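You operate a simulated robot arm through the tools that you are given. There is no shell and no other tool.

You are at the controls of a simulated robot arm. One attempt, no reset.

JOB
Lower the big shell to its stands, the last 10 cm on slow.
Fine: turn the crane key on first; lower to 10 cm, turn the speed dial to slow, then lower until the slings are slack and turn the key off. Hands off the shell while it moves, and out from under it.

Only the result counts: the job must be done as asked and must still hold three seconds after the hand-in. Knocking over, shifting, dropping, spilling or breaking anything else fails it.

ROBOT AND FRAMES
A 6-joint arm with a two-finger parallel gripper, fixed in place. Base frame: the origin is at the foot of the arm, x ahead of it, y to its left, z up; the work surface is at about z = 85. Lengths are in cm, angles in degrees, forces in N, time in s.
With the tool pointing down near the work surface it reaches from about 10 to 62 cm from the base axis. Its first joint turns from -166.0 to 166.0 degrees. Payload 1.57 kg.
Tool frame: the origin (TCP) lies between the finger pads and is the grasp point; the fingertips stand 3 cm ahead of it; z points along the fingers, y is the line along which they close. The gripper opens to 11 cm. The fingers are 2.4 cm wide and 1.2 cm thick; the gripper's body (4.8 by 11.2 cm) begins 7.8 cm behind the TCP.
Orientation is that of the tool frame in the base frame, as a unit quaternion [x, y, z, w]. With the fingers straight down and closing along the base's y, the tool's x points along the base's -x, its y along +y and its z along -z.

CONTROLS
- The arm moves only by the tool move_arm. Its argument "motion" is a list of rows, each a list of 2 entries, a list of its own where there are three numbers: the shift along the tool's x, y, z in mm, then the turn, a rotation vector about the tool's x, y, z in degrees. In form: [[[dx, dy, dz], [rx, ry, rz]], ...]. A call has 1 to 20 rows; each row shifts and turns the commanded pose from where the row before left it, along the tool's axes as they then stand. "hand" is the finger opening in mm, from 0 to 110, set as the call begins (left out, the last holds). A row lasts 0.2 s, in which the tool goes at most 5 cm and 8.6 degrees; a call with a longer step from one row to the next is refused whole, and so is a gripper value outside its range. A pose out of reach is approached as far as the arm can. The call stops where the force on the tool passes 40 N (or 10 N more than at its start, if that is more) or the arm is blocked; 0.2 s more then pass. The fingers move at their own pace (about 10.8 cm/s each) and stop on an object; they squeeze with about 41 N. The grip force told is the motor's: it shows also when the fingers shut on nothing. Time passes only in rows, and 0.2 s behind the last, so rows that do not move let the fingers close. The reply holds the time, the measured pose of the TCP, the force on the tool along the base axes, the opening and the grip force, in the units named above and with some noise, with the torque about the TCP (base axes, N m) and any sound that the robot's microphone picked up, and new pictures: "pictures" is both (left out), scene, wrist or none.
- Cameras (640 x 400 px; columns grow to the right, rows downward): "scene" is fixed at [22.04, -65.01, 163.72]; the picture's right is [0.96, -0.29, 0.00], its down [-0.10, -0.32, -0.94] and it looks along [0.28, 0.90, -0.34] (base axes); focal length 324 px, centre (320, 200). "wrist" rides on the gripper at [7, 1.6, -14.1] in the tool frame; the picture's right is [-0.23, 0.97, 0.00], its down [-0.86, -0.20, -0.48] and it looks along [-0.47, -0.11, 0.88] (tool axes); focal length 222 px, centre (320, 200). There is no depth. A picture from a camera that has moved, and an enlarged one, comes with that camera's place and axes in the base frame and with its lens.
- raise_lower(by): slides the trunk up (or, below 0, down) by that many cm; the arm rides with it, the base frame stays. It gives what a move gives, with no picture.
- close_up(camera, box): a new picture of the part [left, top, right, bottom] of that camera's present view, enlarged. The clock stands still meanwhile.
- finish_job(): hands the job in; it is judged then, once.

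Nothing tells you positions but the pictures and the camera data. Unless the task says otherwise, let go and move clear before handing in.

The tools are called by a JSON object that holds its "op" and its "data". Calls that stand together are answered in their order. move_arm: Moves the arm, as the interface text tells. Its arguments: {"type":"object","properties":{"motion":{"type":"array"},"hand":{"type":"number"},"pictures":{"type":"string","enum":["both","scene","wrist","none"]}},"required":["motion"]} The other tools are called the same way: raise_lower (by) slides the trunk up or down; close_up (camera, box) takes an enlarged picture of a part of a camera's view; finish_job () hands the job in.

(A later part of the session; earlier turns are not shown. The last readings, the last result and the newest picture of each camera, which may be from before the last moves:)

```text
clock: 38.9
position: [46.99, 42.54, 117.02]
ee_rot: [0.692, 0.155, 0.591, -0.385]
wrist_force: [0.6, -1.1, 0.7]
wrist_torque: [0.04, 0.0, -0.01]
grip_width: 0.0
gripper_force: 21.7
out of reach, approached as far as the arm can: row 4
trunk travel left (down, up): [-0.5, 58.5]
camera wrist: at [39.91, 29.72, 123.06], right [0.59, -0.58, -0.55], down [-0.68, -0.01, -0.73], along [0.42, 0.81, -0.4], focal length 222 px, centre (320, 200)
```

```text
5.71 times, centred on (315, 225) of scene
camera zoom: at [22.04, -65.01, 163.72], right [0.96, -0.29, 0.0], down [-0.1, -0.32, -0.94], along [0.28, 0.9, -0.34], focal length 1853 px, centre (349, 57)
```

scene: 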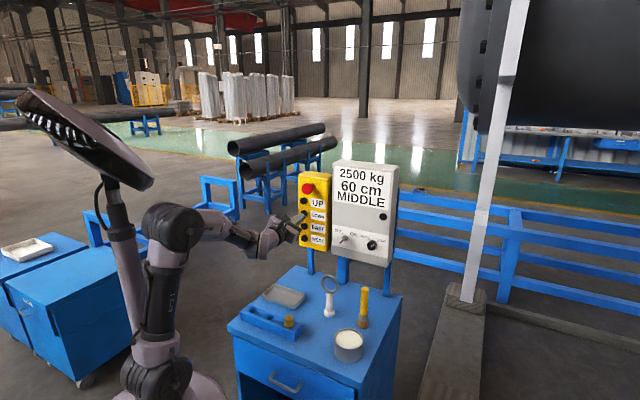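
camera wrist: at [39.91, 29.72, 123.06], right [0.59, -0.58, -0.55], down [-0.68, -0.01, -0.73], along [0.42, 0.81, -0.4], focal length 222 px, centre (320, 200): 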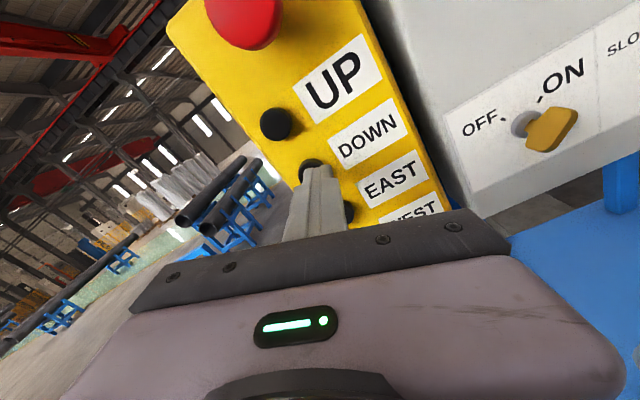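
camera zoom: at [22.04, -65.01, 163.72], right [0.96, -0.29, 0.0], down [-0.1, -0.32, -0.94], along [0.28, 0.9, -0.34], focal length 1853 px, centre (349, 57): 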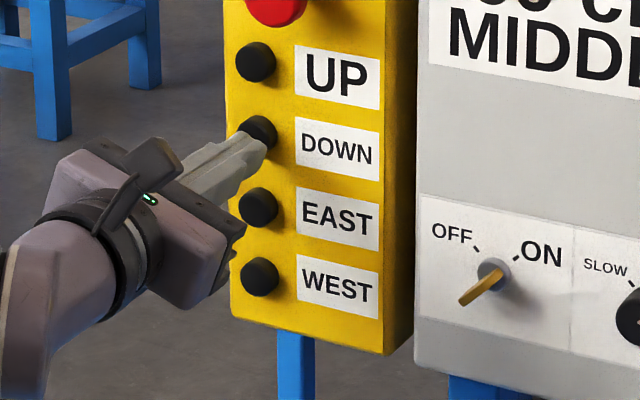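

Still blocked to the left, which suggests a wrist limit when the tool points straight out from the arm. I'll yaw the tool 8° left so the tips swing onto the button and the wrist gets more room.

{"op": "move_arm", "data": {"motion": [[[0, 0, 0], [3.75, -1.4, 0]], [[0, 0, 0], [3.75, -1.4, 0]], [[0, -2, 0], [0, 0, 0]], [[0, -2, 0], [0, 0, 0]]], "hand": 0, "pictures": "both"}}

{"op": "close_up", "data": {"camera": "wrist", "box": [240, 100, 400, 200]}}

{"op": "close_up", "data": {"camera": "scene", "box": [280, 190, 350, 260]}}

```text
clock: 39.9
position: [46.47, 42.98, 117.06]
ee_rot: [0.681, 0.199, 0.564, -0.423]
wrist_force: [0.1, -0.7, -0.5]
wrist_torque: [0.01, -0.02, -0.02]
grip_width: 0.0
gripper_force: 21.4
trunk travel left (down, up): [-0.5, 58.5]
camera wrist: at [41.13, 29.33, 123.24], right [0.67, -0.5, -0.55], down [-0.68, -0.1, -0.73], along [0.31, 0.86, -0.4], focal length 222 px, centre (320, 200)
```

scene: 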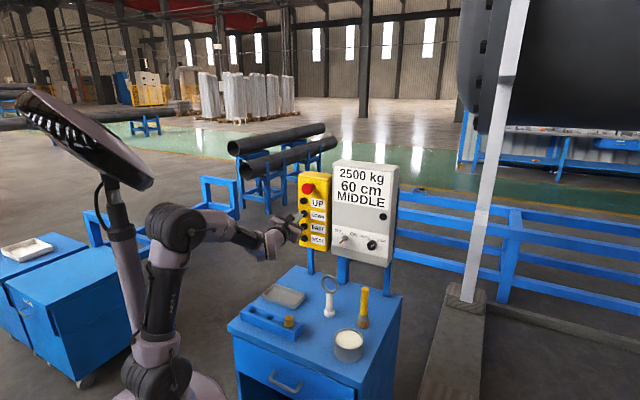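
wrist: 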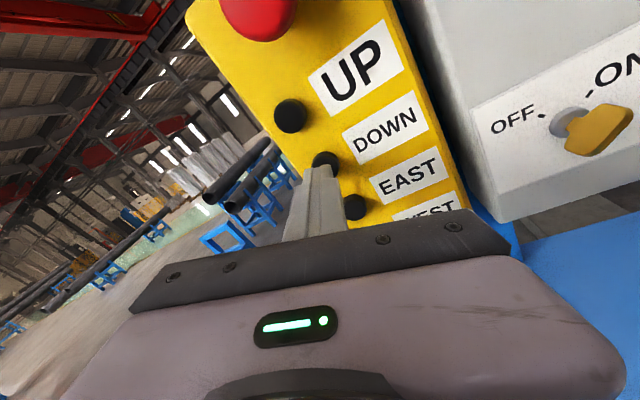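

```text
4.00 times, centred on (320, 150) of wrist
camera zoom: at [41.13, 29.33, 123.24], right [0.67, -0.5, -0.55], down [-0.68, -0.1, -0.73], along [0.31, 0.86, -0.4], focal length 888 px, centre (320, 400)
```

zoom: 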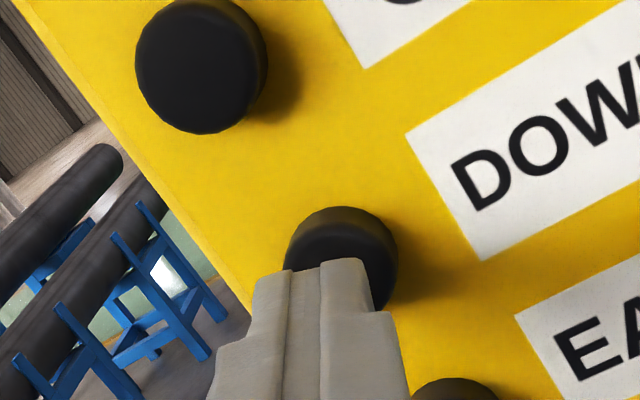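

```text
5.71 times, centred on (315, 225) of scene
camera zoom: at [22.04, -65.01, 163.72], right [0.96, -0.29, 0.0], down [-0.1, -0.32, -0.94], along [0.28, 0.9, -0.34], focal length 1853 px, centre (349, 57)
```

zoom: 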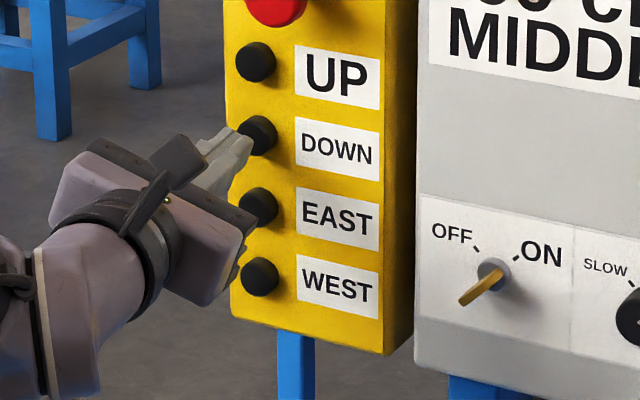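

No limit now. The tips point at the button with about a 4-5 mm offset, so I'll correct that and creep forward in small steps while watching the force.

{"op": "move_arm", "data": {"motion": [[[3, 4, 4], [0, 0, 0]], [[0, 0, 4], [0, 0, 0]], [[0, 0, 3], [0, 0, 0]]], "hand": 0, "pictures": "both"}}

{"op": "close_up", "data": {"camera": "wrist", "box": [240, 100, 400, 200]}}

{"op": "close_up", "data": {"camera": "scene", "box": [280, 150, 410, 260]}}

```text
clock: 40.7
position: [47.51, 43.56, 117.32]
ee_rot: [0.68, 0.2, 0.564, -0.423]
wrist_force: [-0.3, 0.4, -0.6]
wrist_torque: [0.01, -0.02, 0.0]
grip_width: 0.02
gripper_force: 21.6
trunk travel left (down, up): [-0.5, 58.5]
camera wrist: at [42.19, 29.9, 123.48], right [0.67, -0.5, -0.55], down [-0.68, -0.1, -0.73], along [0.31, 0.86, -0.4], focal length 222 px, centre (320, 200)
```

scene: 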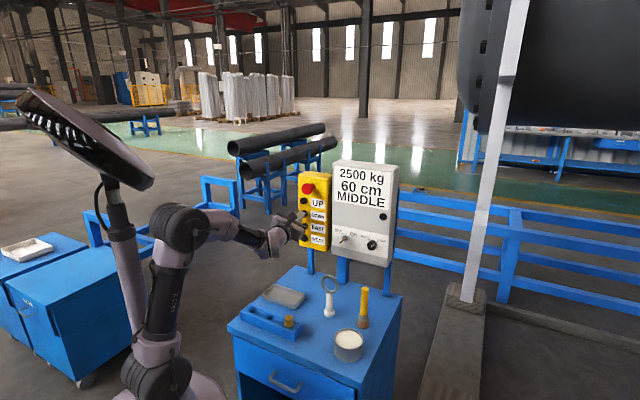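
wrist: 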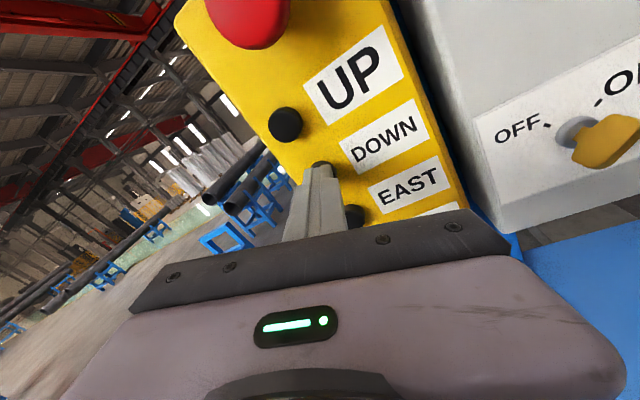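

```text
4.00 times, centred on (320, 150) of wrist
camera zoom: at [42.19, 29.9, 123.48], right [0.67, -0.5, -0.55], down [-0.68, -0.1, -0.73], along [0.31, 0.86, -0.4], focal length 888 px, centre (320, 400)
```

zoom: 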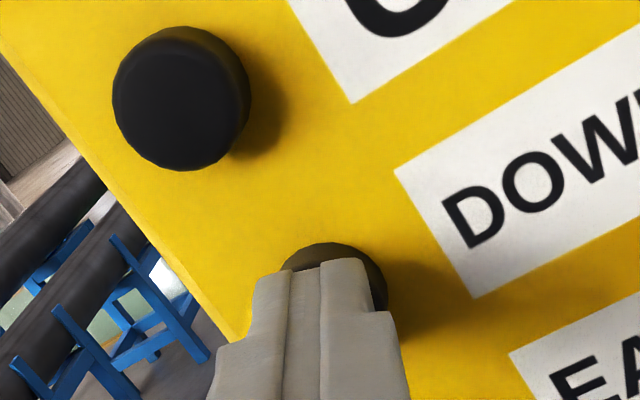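

```text
3.64 times, centred on (345, 205) of scene
camera zoom: at [22.04, -65.01, 163.72], right [0.96, -0.29, 0.0], down [-0.1, -0.32, -0.94], along [0.28, 0.9, -0.34], focal length 1179 px, centre (229, 182)
```

zoom: 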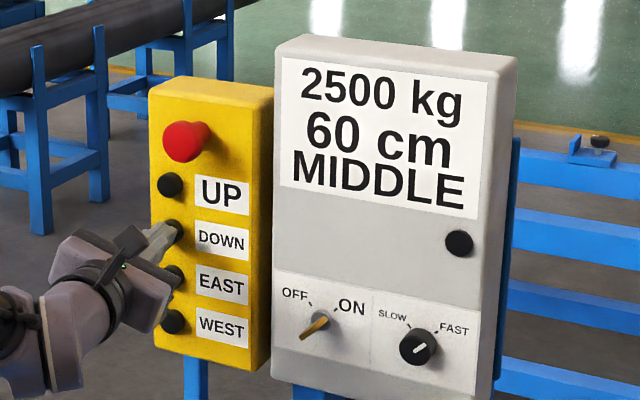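

Well aligned now and not touching yet. I'll creep in 3 mm steps.

{"op": "move_arm", "data": {"motion": [[[0, 0, 3], [0, 0, 0]], [[0, 0, 2], [0, 0, 0]]], "hand": 0, "pictures": "scene"}}

{"op": "close_up", "data": {"camera": "scene", "box": [280, 150, 410, 260]}}

```text
clock: 41.3
position: [47.79, 43.84, 117.26]
ee_rot: [0.68, 0.2, 0.564, -0.423]
wrist_force: [-0.2, -1.2, 0.8]
wrist_torque: [0.01, 0.0, -0.05]
grip_width: 0.0
gripper_force: 21.3
trunk travel left (down, up): [-0.5, 58.5]
```

scene: 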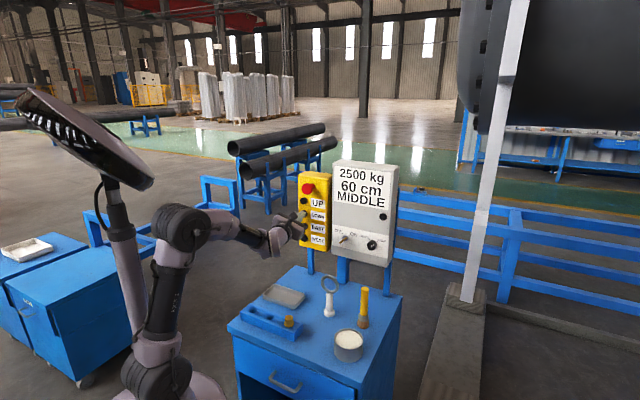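

```text
3.64 times, centred on (345, 205) of scene
camera zoom: at [22.04, -65.01, 163.72], right [0.96, -0.29, 0.0], down [-0.1, -0.32, -0.94], along [0.28, 0.9, -0.34], focal length 1179 px, centre (229, 182)
```

zoom: 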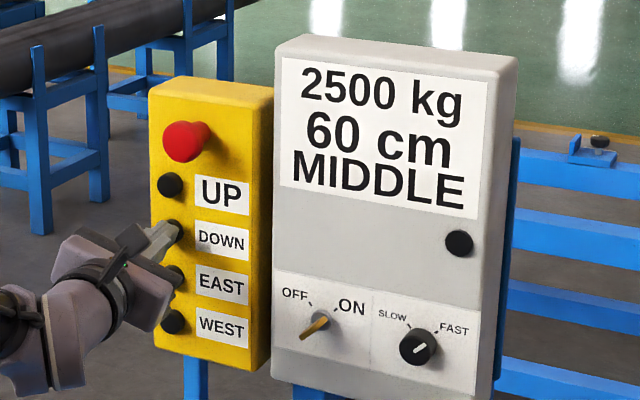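

{"op": "move_arm", "data": {"motion": [[[0, 0, 3], [0, 0, 0]]], "hand": 0, "pictures": "scene"}}

```text
clock: 41.7
position: [47.97, 44.25, 117.31]
ee_rot: [0.68, 0.2, 0.565, -0.423]
wrist_force: [-1.4, -2.3, 0.4]
wrist_torque: [0.03, -0.04, -0.06]
grip_width: 0.01
gripper_force: 21.5
trunk travel left (down, up): [-0.5, 58.5]
```

scene: 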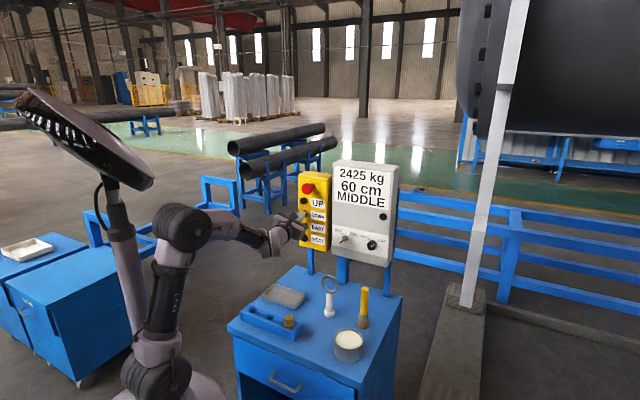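

Contact: the readout shows 2425 kg at 60 cm, so lowering is just starting. I'll hold briefly to measure the speed.

{"op": "move_arm", "data": {"motion": [[[0, 0, 0], [0, 0, 0]], [[0, 0, 0], [0, 0, 0]]], "hand": 0, "pictures": "scene"}}

{"op": "close_up", "data": {"camera": "scene", "box": [280, 150, 410, 260]}}

```text
clock: 42.3
position: [48.01, 44.25, 117.19]
ee_rot: [0.68, 0.199, 0.564, -0.424]
wrist_force: [-1.4, -2.2, 0.4]
wrist_torque: [0.03, 0.02, -0.05]
grip_width: 0.0
gripper_force: 21.3
trunk travel left (down, up): [-0.5, 58.5]
```

scene: 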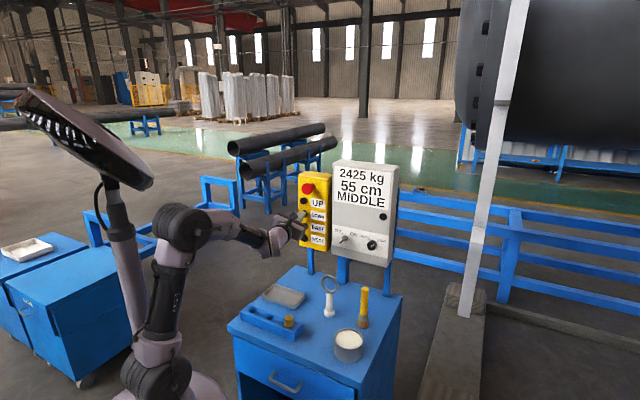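

```text
3.64 times, centred on (345, 205) of scene
camera zoom: at [22.04, -65.01, 163.72], right [0.96, -0.29, 0.0], down [-0.1, -0.32, -0.94], along [0.28, 0.9, -0.34], focal length 1179 px, centre (229, 182)
```

zoom: 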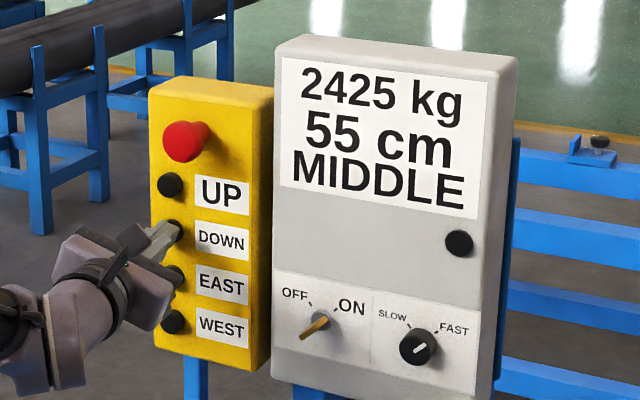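

It dropped 5 cm in 0.6 s. I'll hold a bit longer and keep measuring.

{"op": "move_arm", "data": {"motion": [[[0, 0, 0], [0, 0, 0]], [[0, 0, 0], [0, 0, 0]], [[0, 0, 0], [0, 0, 0]], [[0, 0, 0], [0, 0, 0]]], "hand": 0, "pictures": "scene"}}

{"op": "close_up", "data": {"camera": "scene", "box": [280, 150, 410, 260]}}

```text
clock: 43.3
position: [47.87, 44.05, 117.26]
ee_rot: [0.68, 0.2, 0.564, -0.423]
wrist_force: [-1.6, -1.4, 0.4]
wrist_torque: [-0.01, -0.01, -0.01]
grip_width: 0.0
gripper_force: 21.1
trunk travel left (down, up): [-0.5, 58.5]
```

scene: 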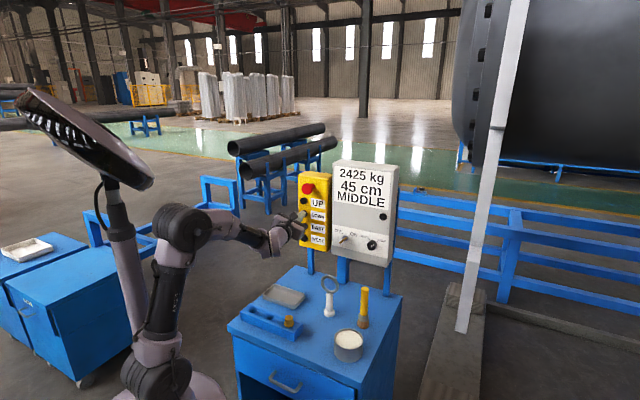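

```text
3.64 times, centred on (345, 205) of scene
camera zoom: at [22.04, -65.01, 163.72], right [0.96, -0.29, 0.0], down [-0.1, -0.32, -0.94], along [0.28, 0.9, -0.34], focal length 1179 px, centre (229, 182)
```

zoom: 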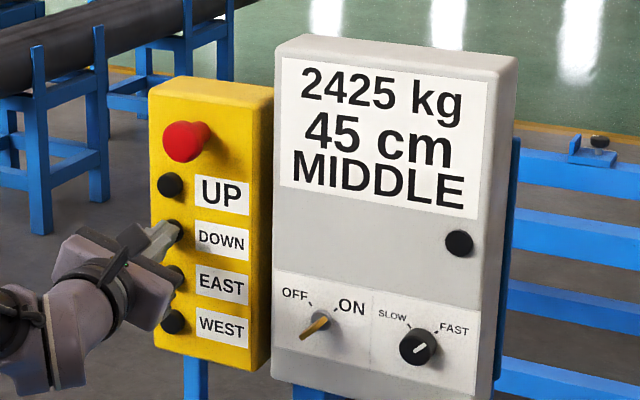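

The speed is about 10 cm/s. I'll hold 1.4 s more and then back off to test the release and any coasting, which should land around 28-30 cm.

{"op": "move_arm", "data": {"motion": [[[0, 0, 0], [0, 0, 0]], [[0, 0, 0], [0, 0, 0]], [[0, 0, 0], [0, 0, 0]], [[0, 0, 0], [0, 0, 0]], [[0, 0, 0], [0, 0, 0]], [[0, 0, 0], [0, 0, 0]], [[0, 0, 0], [0, 0, 0]], [[0, 0, -12], [0, 0, 0]]], "hand": 0, "pictures": "scene"}}

{"op": "close_up", "data": {"camera": "scene", "box": [280, 150, 410, 260]}}

```text
clock: 45.1
position: [47.13, 43.2, 117.08]
ee_rot: [0.68, 0.2, 0.564, -0.423]
wrist_force: [0.0, -0.1, -0.4]
wrist_torque: [-0.03, 0.01, -0.01]
grip_width: 0.01
gripper_force: 21.0
trunk travel left (down, up): [-0.5, 58.5]
```

scene: 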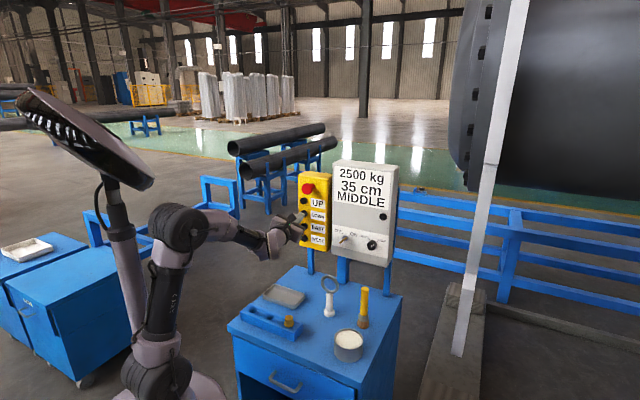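

```text
3.64 times, centred on (345, 205) of scene
camera zoom: at [22.04, -65.01, 163.72], right [0.96, -0.29, 0.0], down [-0.1, -0.32, -0.94], along [0.28, 0.9, -0.34], focal length 1179 px, centre (229, 182)
```

zoom: 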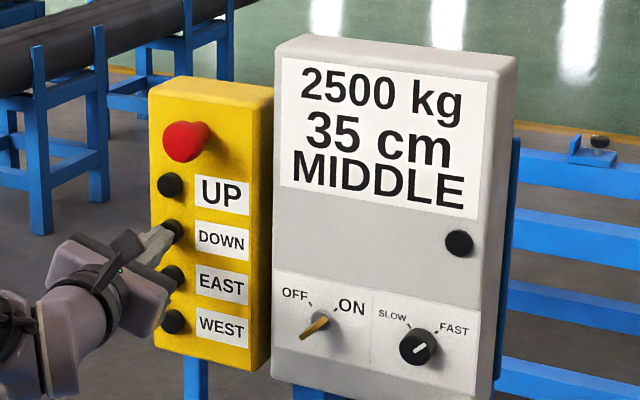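

The release works and the load is back to 2500 kg, but the readout seems to move in 5 cm steps (35 cm now). I'll measure the true height from the saddle's foot and shoulder in the scene picture.

{"op": "close_up", "data": {"camera": "scene", "box": [430, 330, 490, 368]}}

{"op": "close_up", "data": {"camera": "scene", "box": [460, 130, 540, 180]}}

{"op": "close_up", "data": {"camera": "scene", "box": [400, 350, 480, 400]}}

```text
10.53 times, centred on (460, 349) of scene
camera zoom: at [22.04, -65.01, 163.72], right [0.96, -0.29, 0.0], down [-0.1, -0.32, -0.94], along [0.28, 0.9, -0.34], focal length 3413 px, centre (-1154, -1368)
```

zoom: 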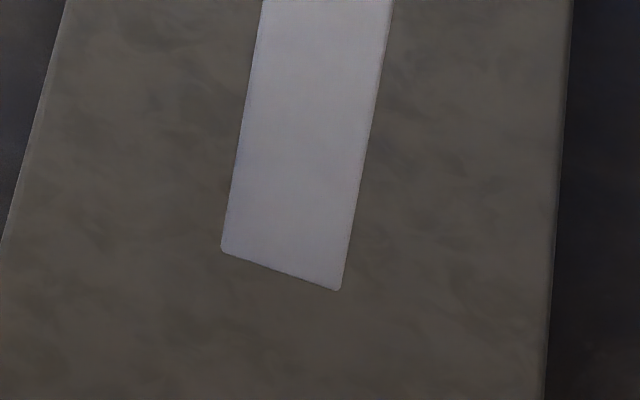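

```text
8.00 times, centred on (500, 155) of scene
camera zoom: at [22.04, -65.01, 163.72], right [0.96, -0.29, 0.0], down [-0.1, -0.32, -0.94], along [0.28, 0.9, -0.34], focal length 2594 px, centre (-1120, 560)
```

zoom: 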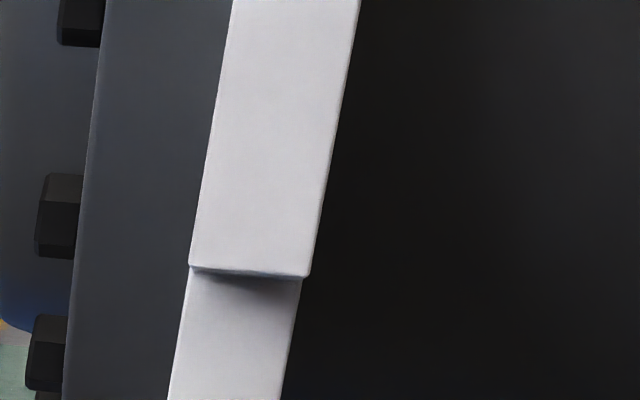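

```text
8.00 times, centred on (440, 375) of scene
camera zoom: at [22.04, -65.01, 163.72], right [0.96, -0.29, 0.0], down [-0.1, -0.32, -0.94], along [0.28, 0.9, -0.34], focal length 2594 px, centre (-640, -1200)
```

zoom: 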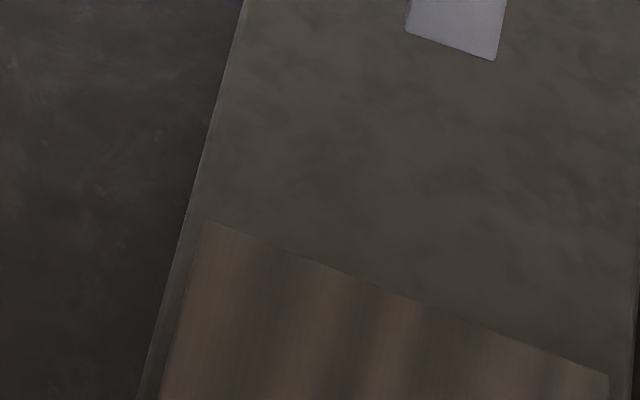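

Tracking the foot and shoulder puts the true height near 33.4 cm at about 8.3 cm/s, with the readout rounded to 5 cm. I'll press again for about 1.6 s to reach roughly 19-20 cm, then re-measure.

{"op": "move_arm", "data": {"motion": [[[0, 0, 13], [0, 0, 0]], [[0, 0, 0], [0, 0, 0]], [[0, 0, 0], [0, 0, 0]], [[0, 0, 0], [0, 0, 0]], [[0, 0, 0], [0, 0, 0]], [[0, 0, 0], [0, 0, 0]], [[0, 0, 0], [0, 0, 0]], [[0, 0, 0], [0, 0, 0]], [[0, 0, -13], [0, 0, 0]]], "hand": 0, "pictures": "scene"}}

{"op": "close_up", "data": {"camera": "scene", "box": [280, 150, 410, 260]}}

{"op": "close_up", "data": {"camera": "scene", "box": [440, 170, 520, 220]}}

{"op": "close_up", "data": {"camera": "scene", "box": [410, 350, 490, 400]}}

```text
clock: 47.1
position: [47.15, 43.15, 117.2]
ee_rot: [0.68, 0.2, 0.564, -0.423]
wrist_force: [-0.7, 0.2, 0.1]
wrist_torque: [0.03, -0.01, 0.04]
grip_width: 0.0
gripper_force: 21.3
trunk travel left (down, up): [-0.5, 58.5]
```

scene: 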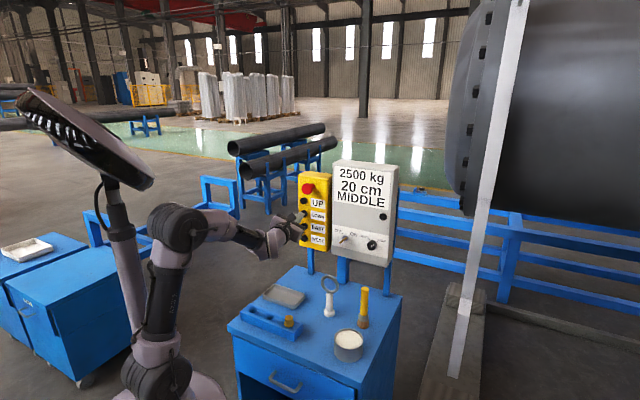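

```text
3.64 times, centred on (345, 205) of scene
camera zoom: at [22.04, -65.01, 163.72], right [0.96, -0.29, 0.0], down [-0.1, -0.32, -0.94], along [0.28, 0.9, -0.34], focal length 1179 px, centre (229, 182)
```

zoom: 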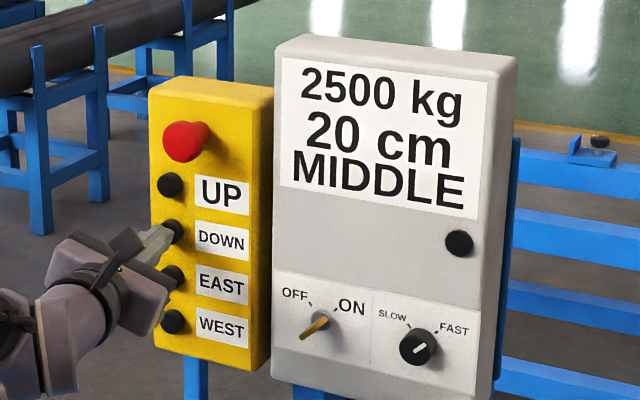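

```text
8.00 times, centred on (480, 195) of scene
camera zoom: at [22.04, -65.01, 163.72], right [0.96, -0.29, 0.0], down [-0.1, -0.32, -0.94], along [0.28, 0.9, -0.34], focal length 2594 px, centre (-960, 240)
```

zoom: 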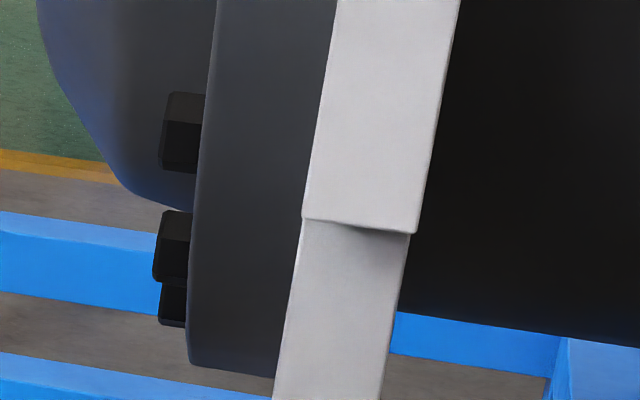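

```text
8.00 times, centred on (450, 375) of scene
camera zoom: at [22.04, -65.01, 163.72], right [0.96, -0.29, 0.0], down [-0.1, -0.32, -0.94], along [0.28, 0.9, -0.34], focal length 2594 px, centre (-720, -1200)
```

zoom: 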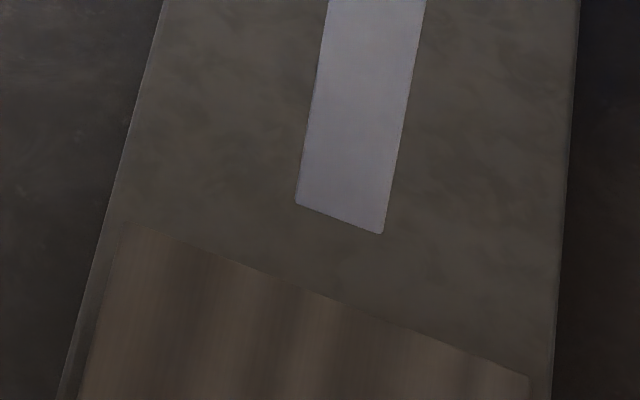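

Both features moved 12.0 cm, so the true height is about 21.3 cm and the readout shows 20. I'll press for 5 hold rows (about 8.8 cm) to land near 12.5 cm, and fine-tune from there.

{"op": "move_arm", "data": {"motion": [[[0, 0, 13], [0, 0, 0]], [[0, 0, 0], [0, 0, 0]], [[0, 0, 0], [0, 0, 0]], [[0, 0, 0], [0, 0, 0]], [[0, 0, 0], [0, 0, 0]], [[0, 0, 0], [0, 0, 0]], [[0, 0, -13], [0, 0, 0]]], "hand": 0, "pictures": "scene"}}

{"op": "close_up", "data": {"camera": "scene", "box": [280, 150, 410, 260]}}

{"op": "close_up", "data": {"camera": "scene", "box": [440, 190, 520, 240]}}

{"op": "close_up", "data": {"camera": "scene", "box": [410, 350, 490, 400]}}

```text
clock: 48.7
position: [47.21, 43.17, 117.23]
ee_rot: [0.68, 0.2, 0.564, -0.423]
wrist_force: [1.2, 0.3, -0.3]
wrist_torque: [0.02, 0.01, -0.01]
grip_width: 0.0
gripper_force: 21.5
trunk travel left (down, up): [-0.5, 58.5]
```

scene: 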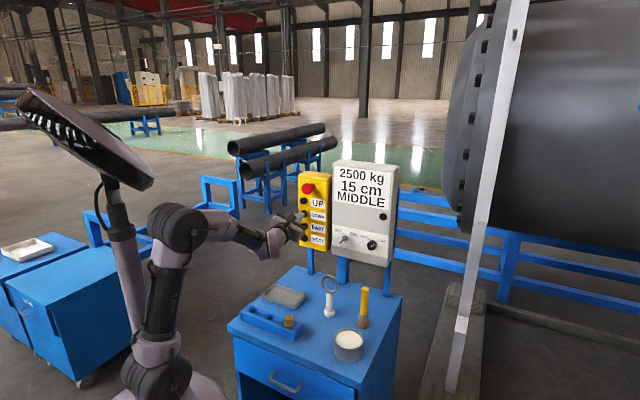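

```text
3.64 times, centred on (345, 205) of scene
camera zoom: at [22.04, -65.01, 163.72], right [0.96, -0.29, 0.0], down [-0.1, -0.32, -0.94], along [0.28, 0.9, -0.34], focal length 1179 px, centre (229, 182)
```

zoom: 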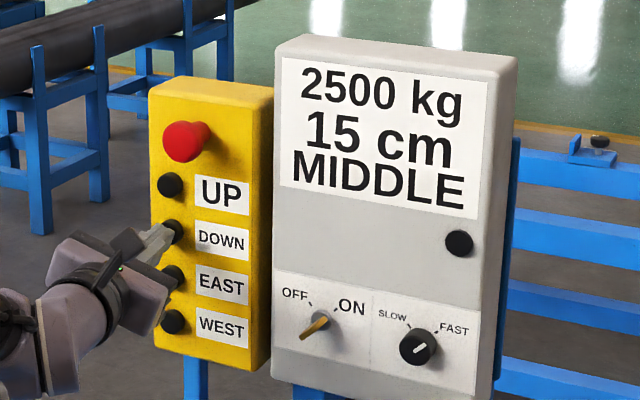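

```text
8.00 times, centred on (480, 215) of scene
camera zoom: at [22.04, -65.01, 163.72], right [0.96, -0.29, 0.0], down [-0.1, -0.32, -0.94], along [0.28, 0.9, -0.34], focal length 2594 px, centre (-960, 80)
```

zoom: 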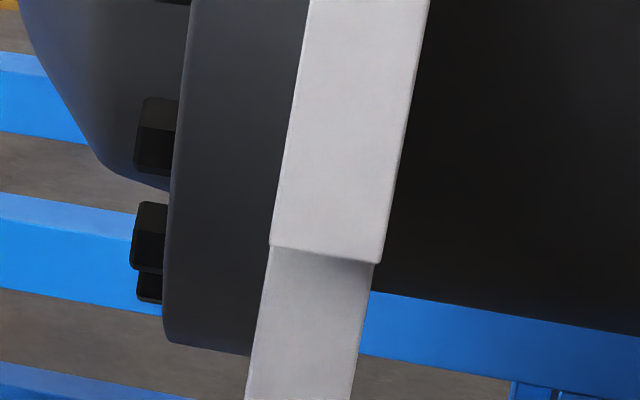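

```text
8.00 times, centred on (450, 375) of scene
camera zoom: at [22.04, -65.01, 163.72], right [0.96, -0.29, 0.0], down [-0.1, -0.32, -0.94], along [0.28, 0.9, -0.34], focal length 2594 px, centre (-720, -1200)
```

zoom: 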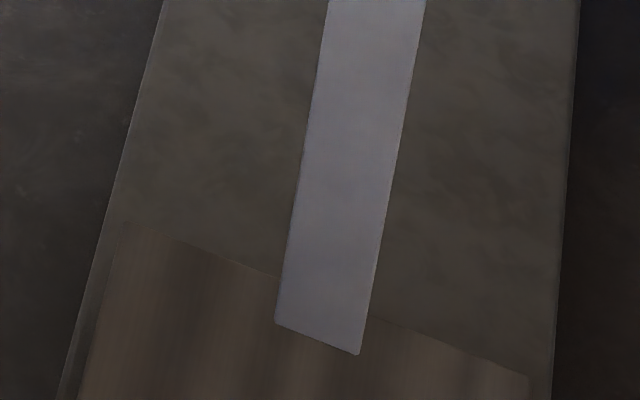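

The readout says 15, and the features give about 12.6 cm. Two quick taps (about 0.75 cm each) should bring it to roughly 11 cm, where the display reads 10.

{"op": "move_arm", "data": {"motion": [[[0, 0, 13], [0, 0, 0]], [[0, 0, -13], [0, 0, 0]], [[0, 0, 13], [0, 0, 0]], [[0, 0, -13], [0, 0, 0]]], "hand": 0, "pictures": "scene"}}

{"op": "close_up", "data": {"camera": "scene", "box": [280, 150, 410, 260]}}

{"op": "close_up", "data": {"camera": "scene", "box": [440, 190, 520, 240]}}

{"op": "close_up", "data": {"camera": "scene", "box": [410, 350, 490, 400]}}

```text
clock: 49.7
position: [47.21, 43.42, 117.33]
ee_rot: [0.681, 0.2, 0.564, -0.422]
wrist_force: [0.5, -0.3, 0.3]
wrist_torque: [0.01, 0.0, 0.0]
grip_width: 0.02
gripper_force: 21.0
trunk travel left (down, up): [-0.5, 58.5]
```

scene: 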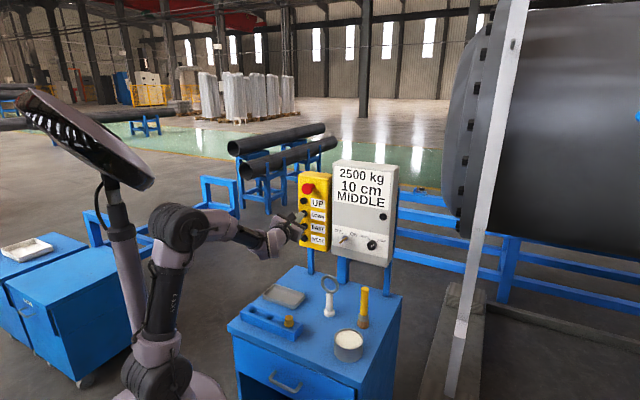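

```text
3.64 times, centred on (345, 205) of scene
camera zoom: at [22.04, -65.01, 163.72], right [0.96, -0.29, 0.0], down [-0.1, -0.32, -0.94], along [0.28, 0.9, -0.34], focal length 1179 px, centre (229, 182)
```

zoom: 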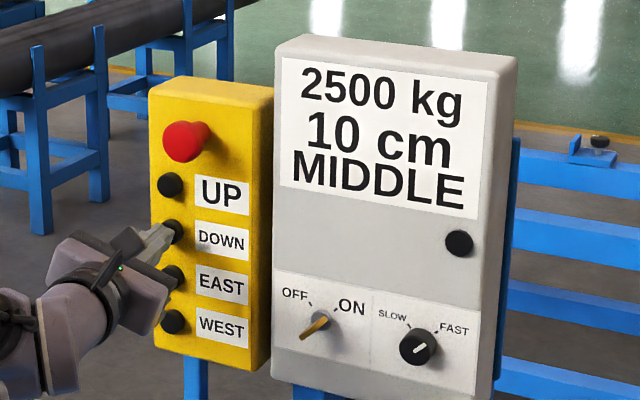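

```text
8.00 times, centred on (480, 215) of scene
camera zoom: at [22.04, -65.01, 163.72], right [0.96, -0.29, 0.0], down [-0.1, -0.32, -0.94], along [0.28, 0.9, -0.34], focal length 2594 px, centre (-960, 80)
```

zoom: 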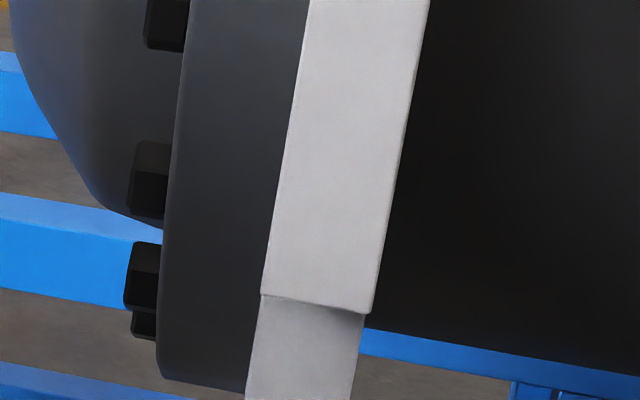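

```text
8.00 times, centred on (450, 375) of scene
camera zoom: at [22.04, -65.01, 163.72], right [0.96, -0.29, 0.0], down [-0.1, -0.32, -0.94], along [0.28, 0.9, -0.34], focal length 2594 px, centre (-720, -1200)
```

zoom: 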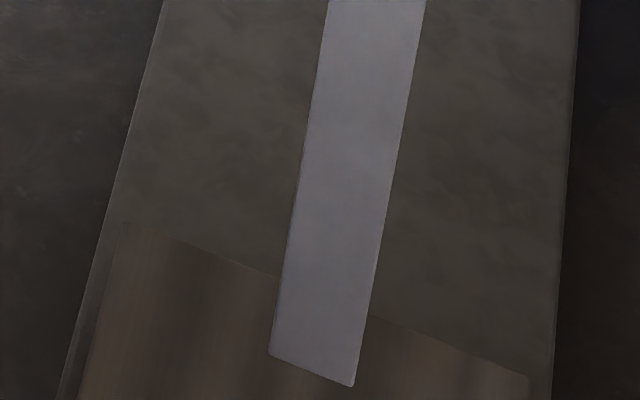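

The readout says 10 cm, and tracking gives about 10.2 cm. The button is released and the shell is still. Now I'll back away and move over to the dial.

{"op": "move_arm", "data": {"motion": [[[0, 0, -35], [0, 0, 0]], [[0, 0, -35], [0, 0, 0]], [[0, 0, -25], [0, 0, 0]], [[12.9, 34.8, -4], [0, 0, 0]], [[12.9, 34.8, -4], [0, 0, 0]], [[12.9, 34.8, -4], [0, 0, 0]], [[12.9, 34.8, -4], [0, 0, 0]], [[0, 0, 0], [-3.75, 1.4, 0]], [[0, 0, 0], [-3.75, 1.4, 0]]], "hand": 0, "pictures": "both"}}

```text
clock: 51.7
position: [52.39, 25.44, 116.95]
ee_rot: [0.693, 0.151, 0.592, -0.383]
wrist_force: [0.0, -0.6, -0.6]
wrist_torque: [0.05, -0.01, -0.01]
grip_width: 0.02
gripper_force: 21.2
trunk travel left (down, up): [-0.5, 58.5]
camera wrist: at [45.25, 12.7, 123.23], right [0.59, -0.59, -0.55], down [-0.69, 0.0, -0.73], along [0.43, 0.81, -0.4], focal length 222 px, centre (320, 200)
```

scene: 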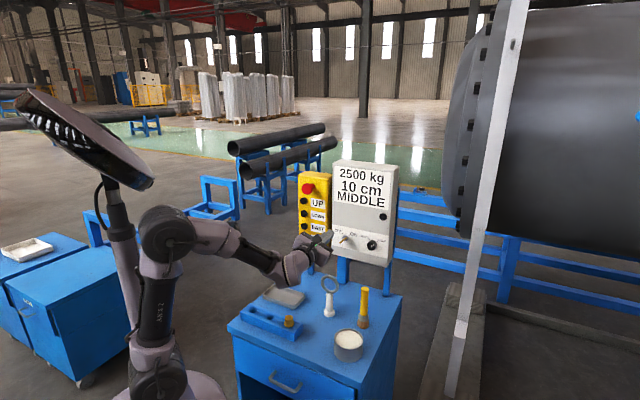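
wrist: 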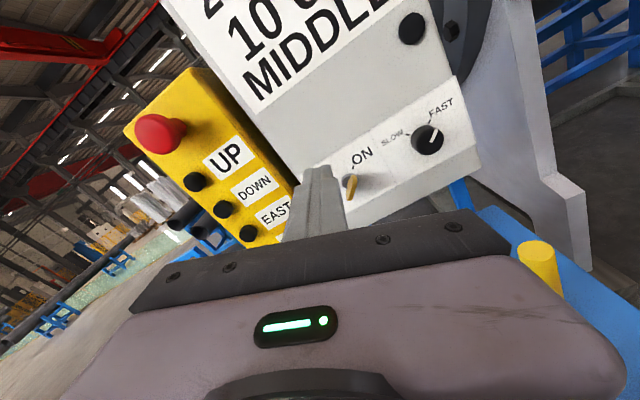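

I'm at u≈19, z≈117. Next I'll open the hand, move right and down to face the dial, and roll to about 225° so there is a full 90° of counter-clockwise turn available.

{"op": "move_arm", "data": {"motion": [[[-5.4, 32, 0], [0, 0, 0]], [[-5.4, 32, 0], [0, 0, 0]], [[-5.4, 32, 0], [0, 0, 0]], [[-5.4, 32, 0], [0, 0, 0]], [[0, 0, 0], [0, 0, 8]], [[0, 0, 0], [0, 0, 8]], [[0, 0, 0], [0, 0, 8]]], "hand": 58, "pictures": "both"}}

{"op": "close_up", "data": {"camera": "wrist", "box": [200, 60, 440, 210]}}

{"op": "close_up", "data": {"camera": "scene", "box": [290, 190, 410, 290]}}

```text
clock: 53.3
position: [60.44, 17.62, 110.7]
ee_rot: [0.709, 0.005, 0.5, -0.498]
wrist_force: [0.0, 0.4, -0.4]
wrist_torque: [0.01, -0.04, 0.01]
grip_width: 5.81
gripper_force: 0.0
trunk travel left (down, up): [-0.5, 58.5]
camera wrist: at [54.68, 3.27, 114.73], right [0.38, -0.38, -0.85], down [-0.87, 0.18, -0.47], along [0.33, 0.91, -0.26], focal length 222 px, centre (320, 200)
```

scene: 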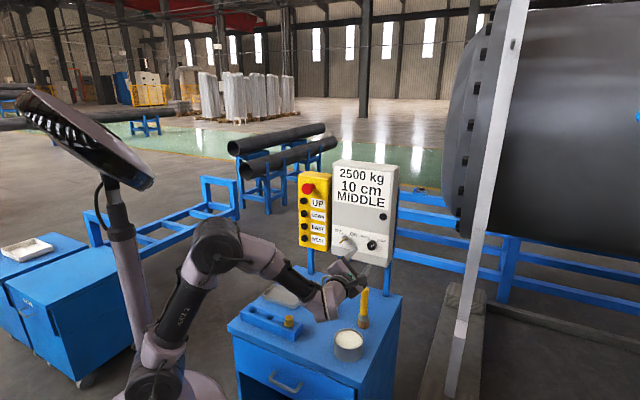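
wrist: 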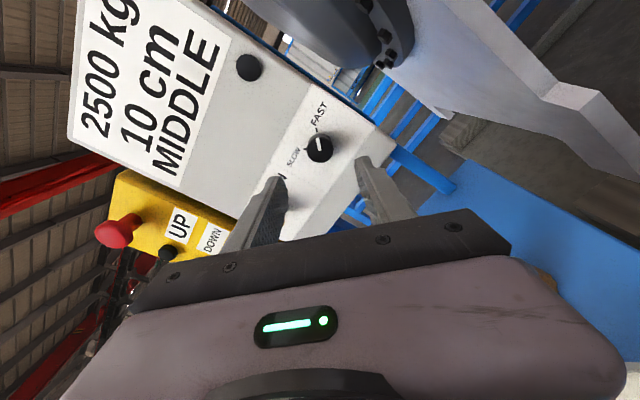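

```text
2.67 times, centred on (320, 135) of wrist
camera zoom: at [54.68, 3.27, 114.73], right [0.38, -0.38, -0.85], down [-0.87, 0.18, -0.47], along [0.33, 0.91, -0.26], focal length 592 px, centre (320, 373)
```

zoom: 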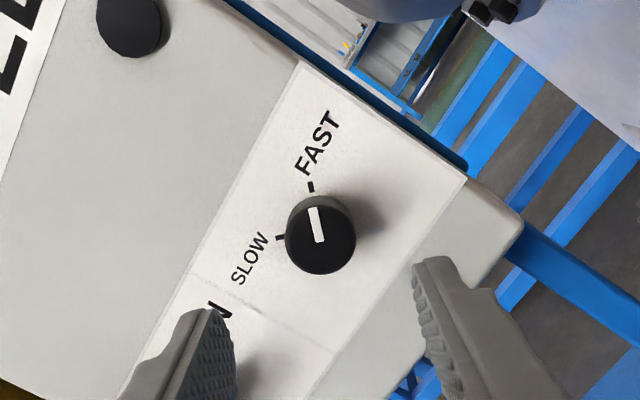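

```text
4.00 times, centred on (350, 240) of scene
camera zoom: at [22.04, -65.01, 163.72], right [0.96, -0.29, 0.0], down [-0.1, -0.32, -0.94], along [0.28, 0.9, -0.34], focal length 1297 px, centre (200, 40)
```

zoom: 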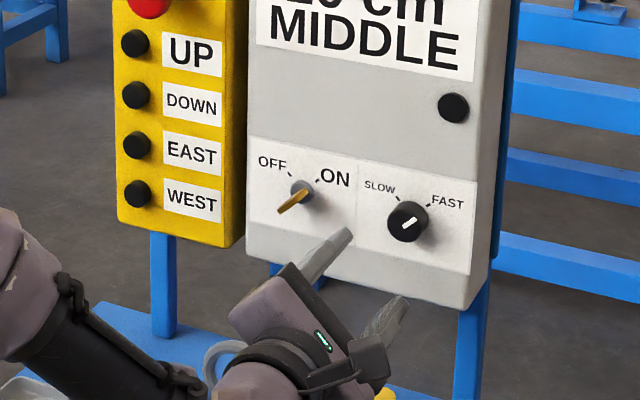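

The dial is centred sideways. I'll advance 5 cm and check the alignment again.

{"op": "move_arm", "data": {"motion": [[[0, 0, 25], [0, 0, 0]], [[0, 0, 25], [0, 0, 0]]], "hand": 58, "pictures": "both"}}

{"op": "close_up", "data": {"camera": "wrist", "box": [220, 80, 420, 205]}}

{"op": "close_up", "data": {"camera": "scene", "box": [310, 220, 410, 290]}}

```text
clock: 53.9
position: [63.92, 21.01, 111.04]
ee_rot: [0.709, 0.005, 0.5, -0.497]
wrist_force: [1.0, 0.4, 0.4]
wrist_torque: [-0.02, -0.01, 0.05]
grip_width: 5.81
gripper_force: 0.0
trunk travel left (down, up): [-0.5, 58.5]
camera wrist: at [58.25, 6.76, 115.03], right [0.38, -0.38, -0.84], down [-0.86, 0.18, -0.47], along [0.33, 0.91, -0.26], focal length 222 px, centre (320, 200)
```

scene: 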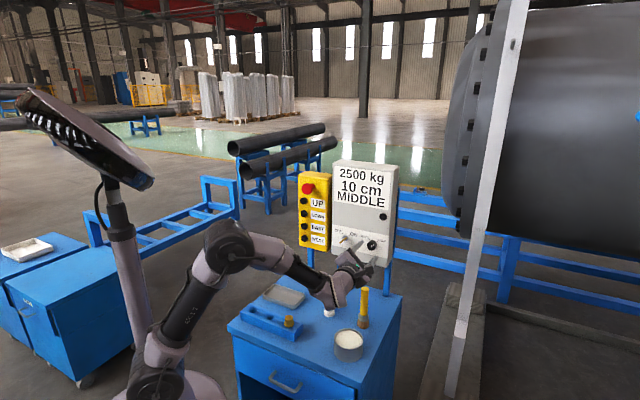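
wrist: 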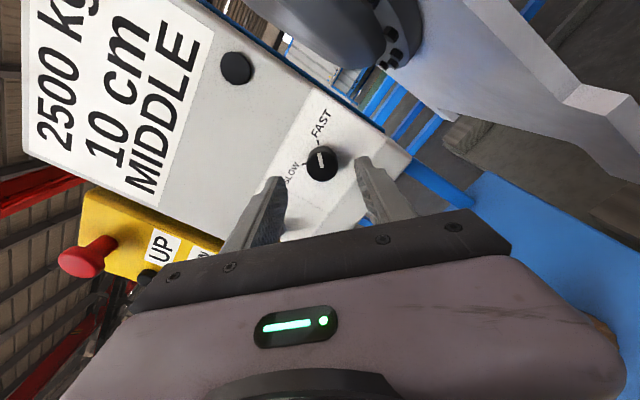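

```text
3.20 times, centred on (320, 142) of wrist
camera zoom: at [58.25, 6.76, 115.03], right [0.38, -0.38, -0.84], down [-0.86, 0.18, -0.47], along [0.33, 0.91, -0.26], focal length 711 px, centre (320, 384)
```

zoom: 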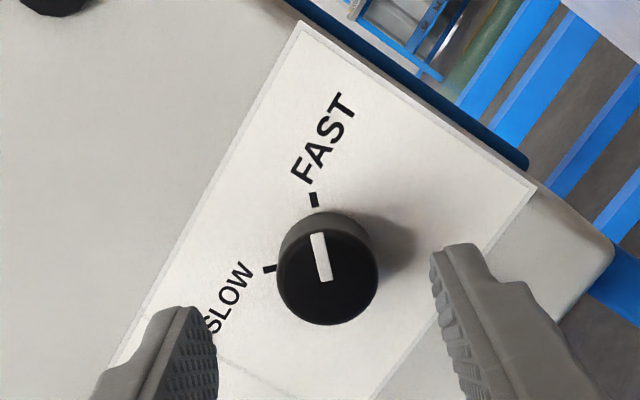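

```text
5.71 times, centred on (360, 255) of scene
camera zoom: at [22.04, -65.01, 163.72], right [0.96, -0.29, 0.0], down [-0.1, -0.32, -0.94], along [0.28, 0.9, -0.34], focal length 1853 px, centre (91, -114)
```

zoom: 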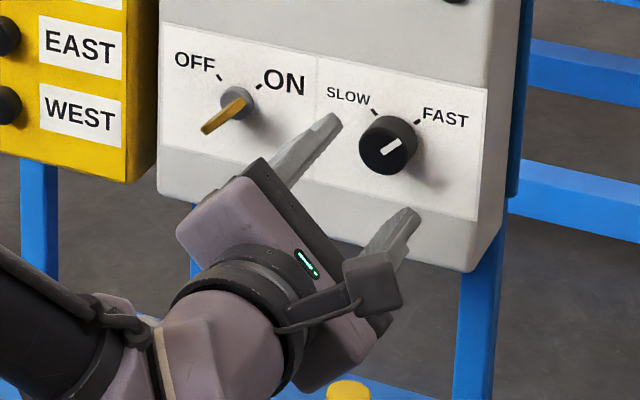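

Still centred within a few mm. I'll correct by 4 mm and advance another 3.5 cm so the tips come level with the dial's face.

{"op": "move_arm", "data": {"motion": [[[-4, 0, 18], [0, 0, 0]], [[0, 0, 17], [0, 0, 0]]], "hand": 58, "pictures": "both"}}

{"op": "close_up", "data": {"camera": "wrist", "box": [220, 100, 420, 225]}}

{"op": "close_up", "data": {"camera": "scene", "box": [320, 220, 400, 275]}}

```text
clock: 54.5
position: [66.29, 23.95, 110.54]
ee_rot: [0.708, 0.005, 0.5, -0.498]
wrist_force: [-0.4, 0.7, 0.2]
wrist_torque: [-0.02, -0.02, -0.01]
grip_width: 5.78
gripper_force: 0.0
trunk travel left (down, up): [-0.5, 58.5]
camera wrist: at [60.54, 9.61, 114.61], right [0.38, -0.38, -0.84], down [-0.86, 0.18, -0.47], along [0.33, 0.91, -0.26], focal length 222 px, centre (320, 200)
```

scene: 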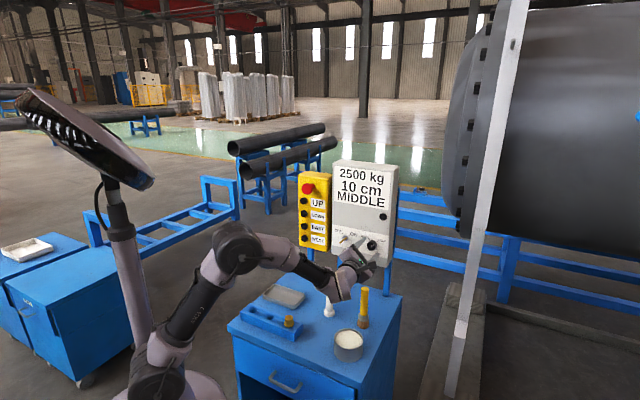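
wrist: 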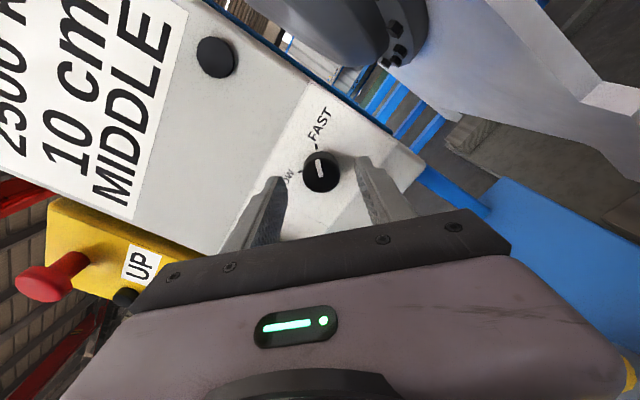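

```text
3.20 times, centred on (320, 162) of wrist
camera zoom: at [60.54, 9.61, 114.61], right [0.38, -0.38, -0.84], down [-0.86, 0.18, -0.47], along [0.33, 0.91, -0.26], focal length 711 px, centre (320, 320)
```

zoom: 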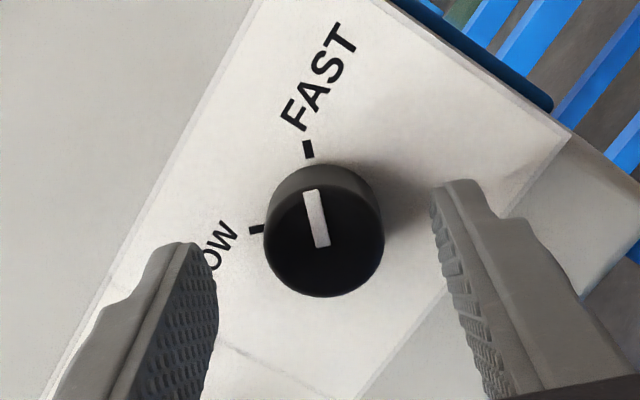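

```text
7.27 times, centred on (360, 248) of scene
camera zoom: at [22.04, -65.01, 163.72], right [0.96, -0.29, 0.0], down [-0.1, -0.32, -0.94], along [0.28, 0.9, -0.34], focal length 2358 px, centre (29, -146)
```

zoom: 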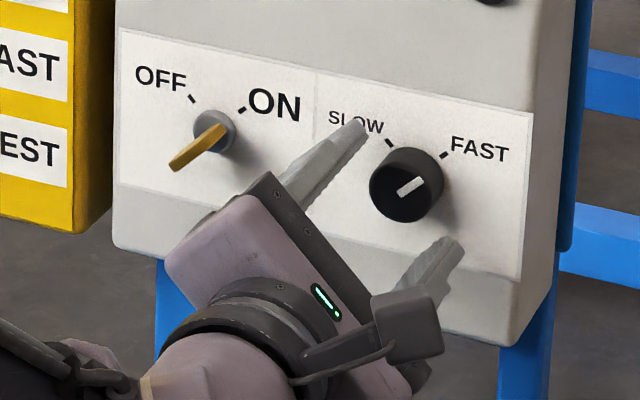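

The scene view shows the two tips straddling the dial evenly, with the tips about level with its face. I'll move in 12 mm more so the pads overlap the knob's side without touching the panel.

{"op": "move_arm", "data": {"motion": [[[0, 0, 6], [0, 0, 0]], [[0, 0, 6], [0, 0, 0]]], "hand": 58, "pictures": "both"}}

{"op": "close_up", "data": {"camera": "wrist", "box": [220, 100, 420, 225]}}

{"op": "close_up", "data": {"camera": "scene", "box": [320, 220, 400, 275]}}

```text
clock: 55.1
position: [67.01, 24.65, 110.45]
ee_rot: [0.709, 0.005, 0.499, -0.498]
wrist_force: [-0.3, -0.6, 0.4]
wrist_torque: [-0.02, 0.01, -0.02]
grip_width: 5.79
gripper_force: 0.1
trunk travel left (down, up): [-0.5, 58.5]
camera wrist: at [61.36, 10.44, 114.53], right [0.38, -0.38, -0.84], down [-0.86, 0.18, -0.47], along [0.33, 0.91, -0.26], focal length 222 px, centre (320, 200)
```

scene: 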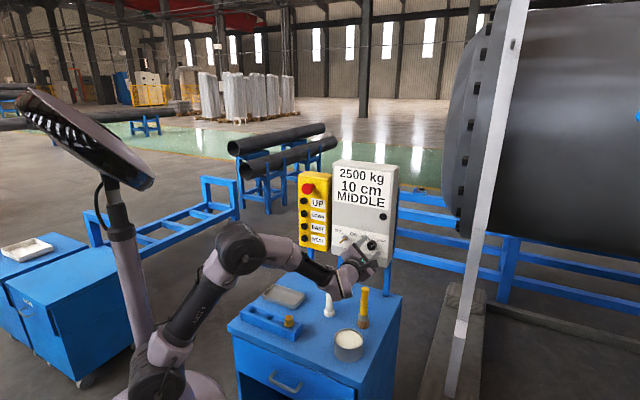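
wrist: 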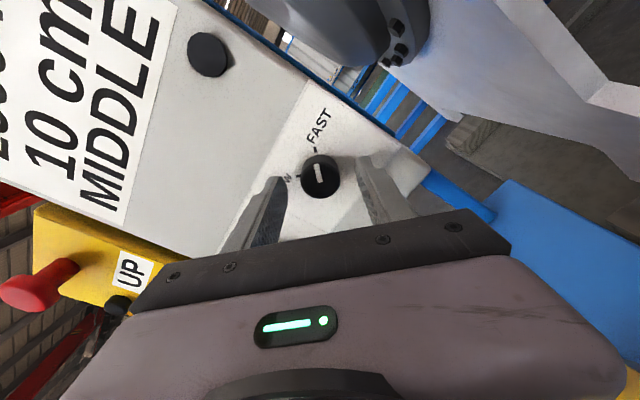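

```text
3.20 times, centred on (320, 162) of wrist
camera zoom: at [61.36, 10.44, 114.53], right [0.38, -0.38, -0.84], down [-0.86, 0.18, -0.47], along [0.33, 0.91, -0.26], focal length 711 px, centre (320, 320)
```

zoom: 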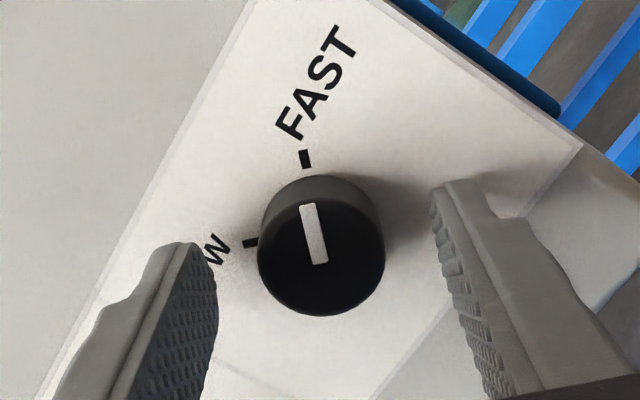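

```text
7.27 times, centred on (360, 248) of scene
camera zoom: at [22.04, -65.01, 163.72], right [0.96, -0.29, 0.0], down [-0.1, -0.32, -0.94], along [0.28, 0.9, -0.34], focal length 2358 px, centre (29, -146)
```

zoom: 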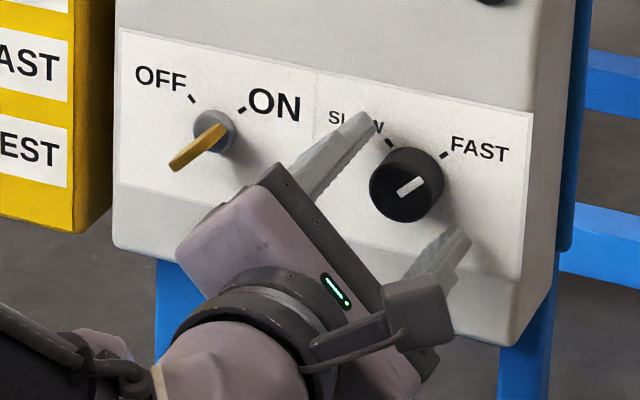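

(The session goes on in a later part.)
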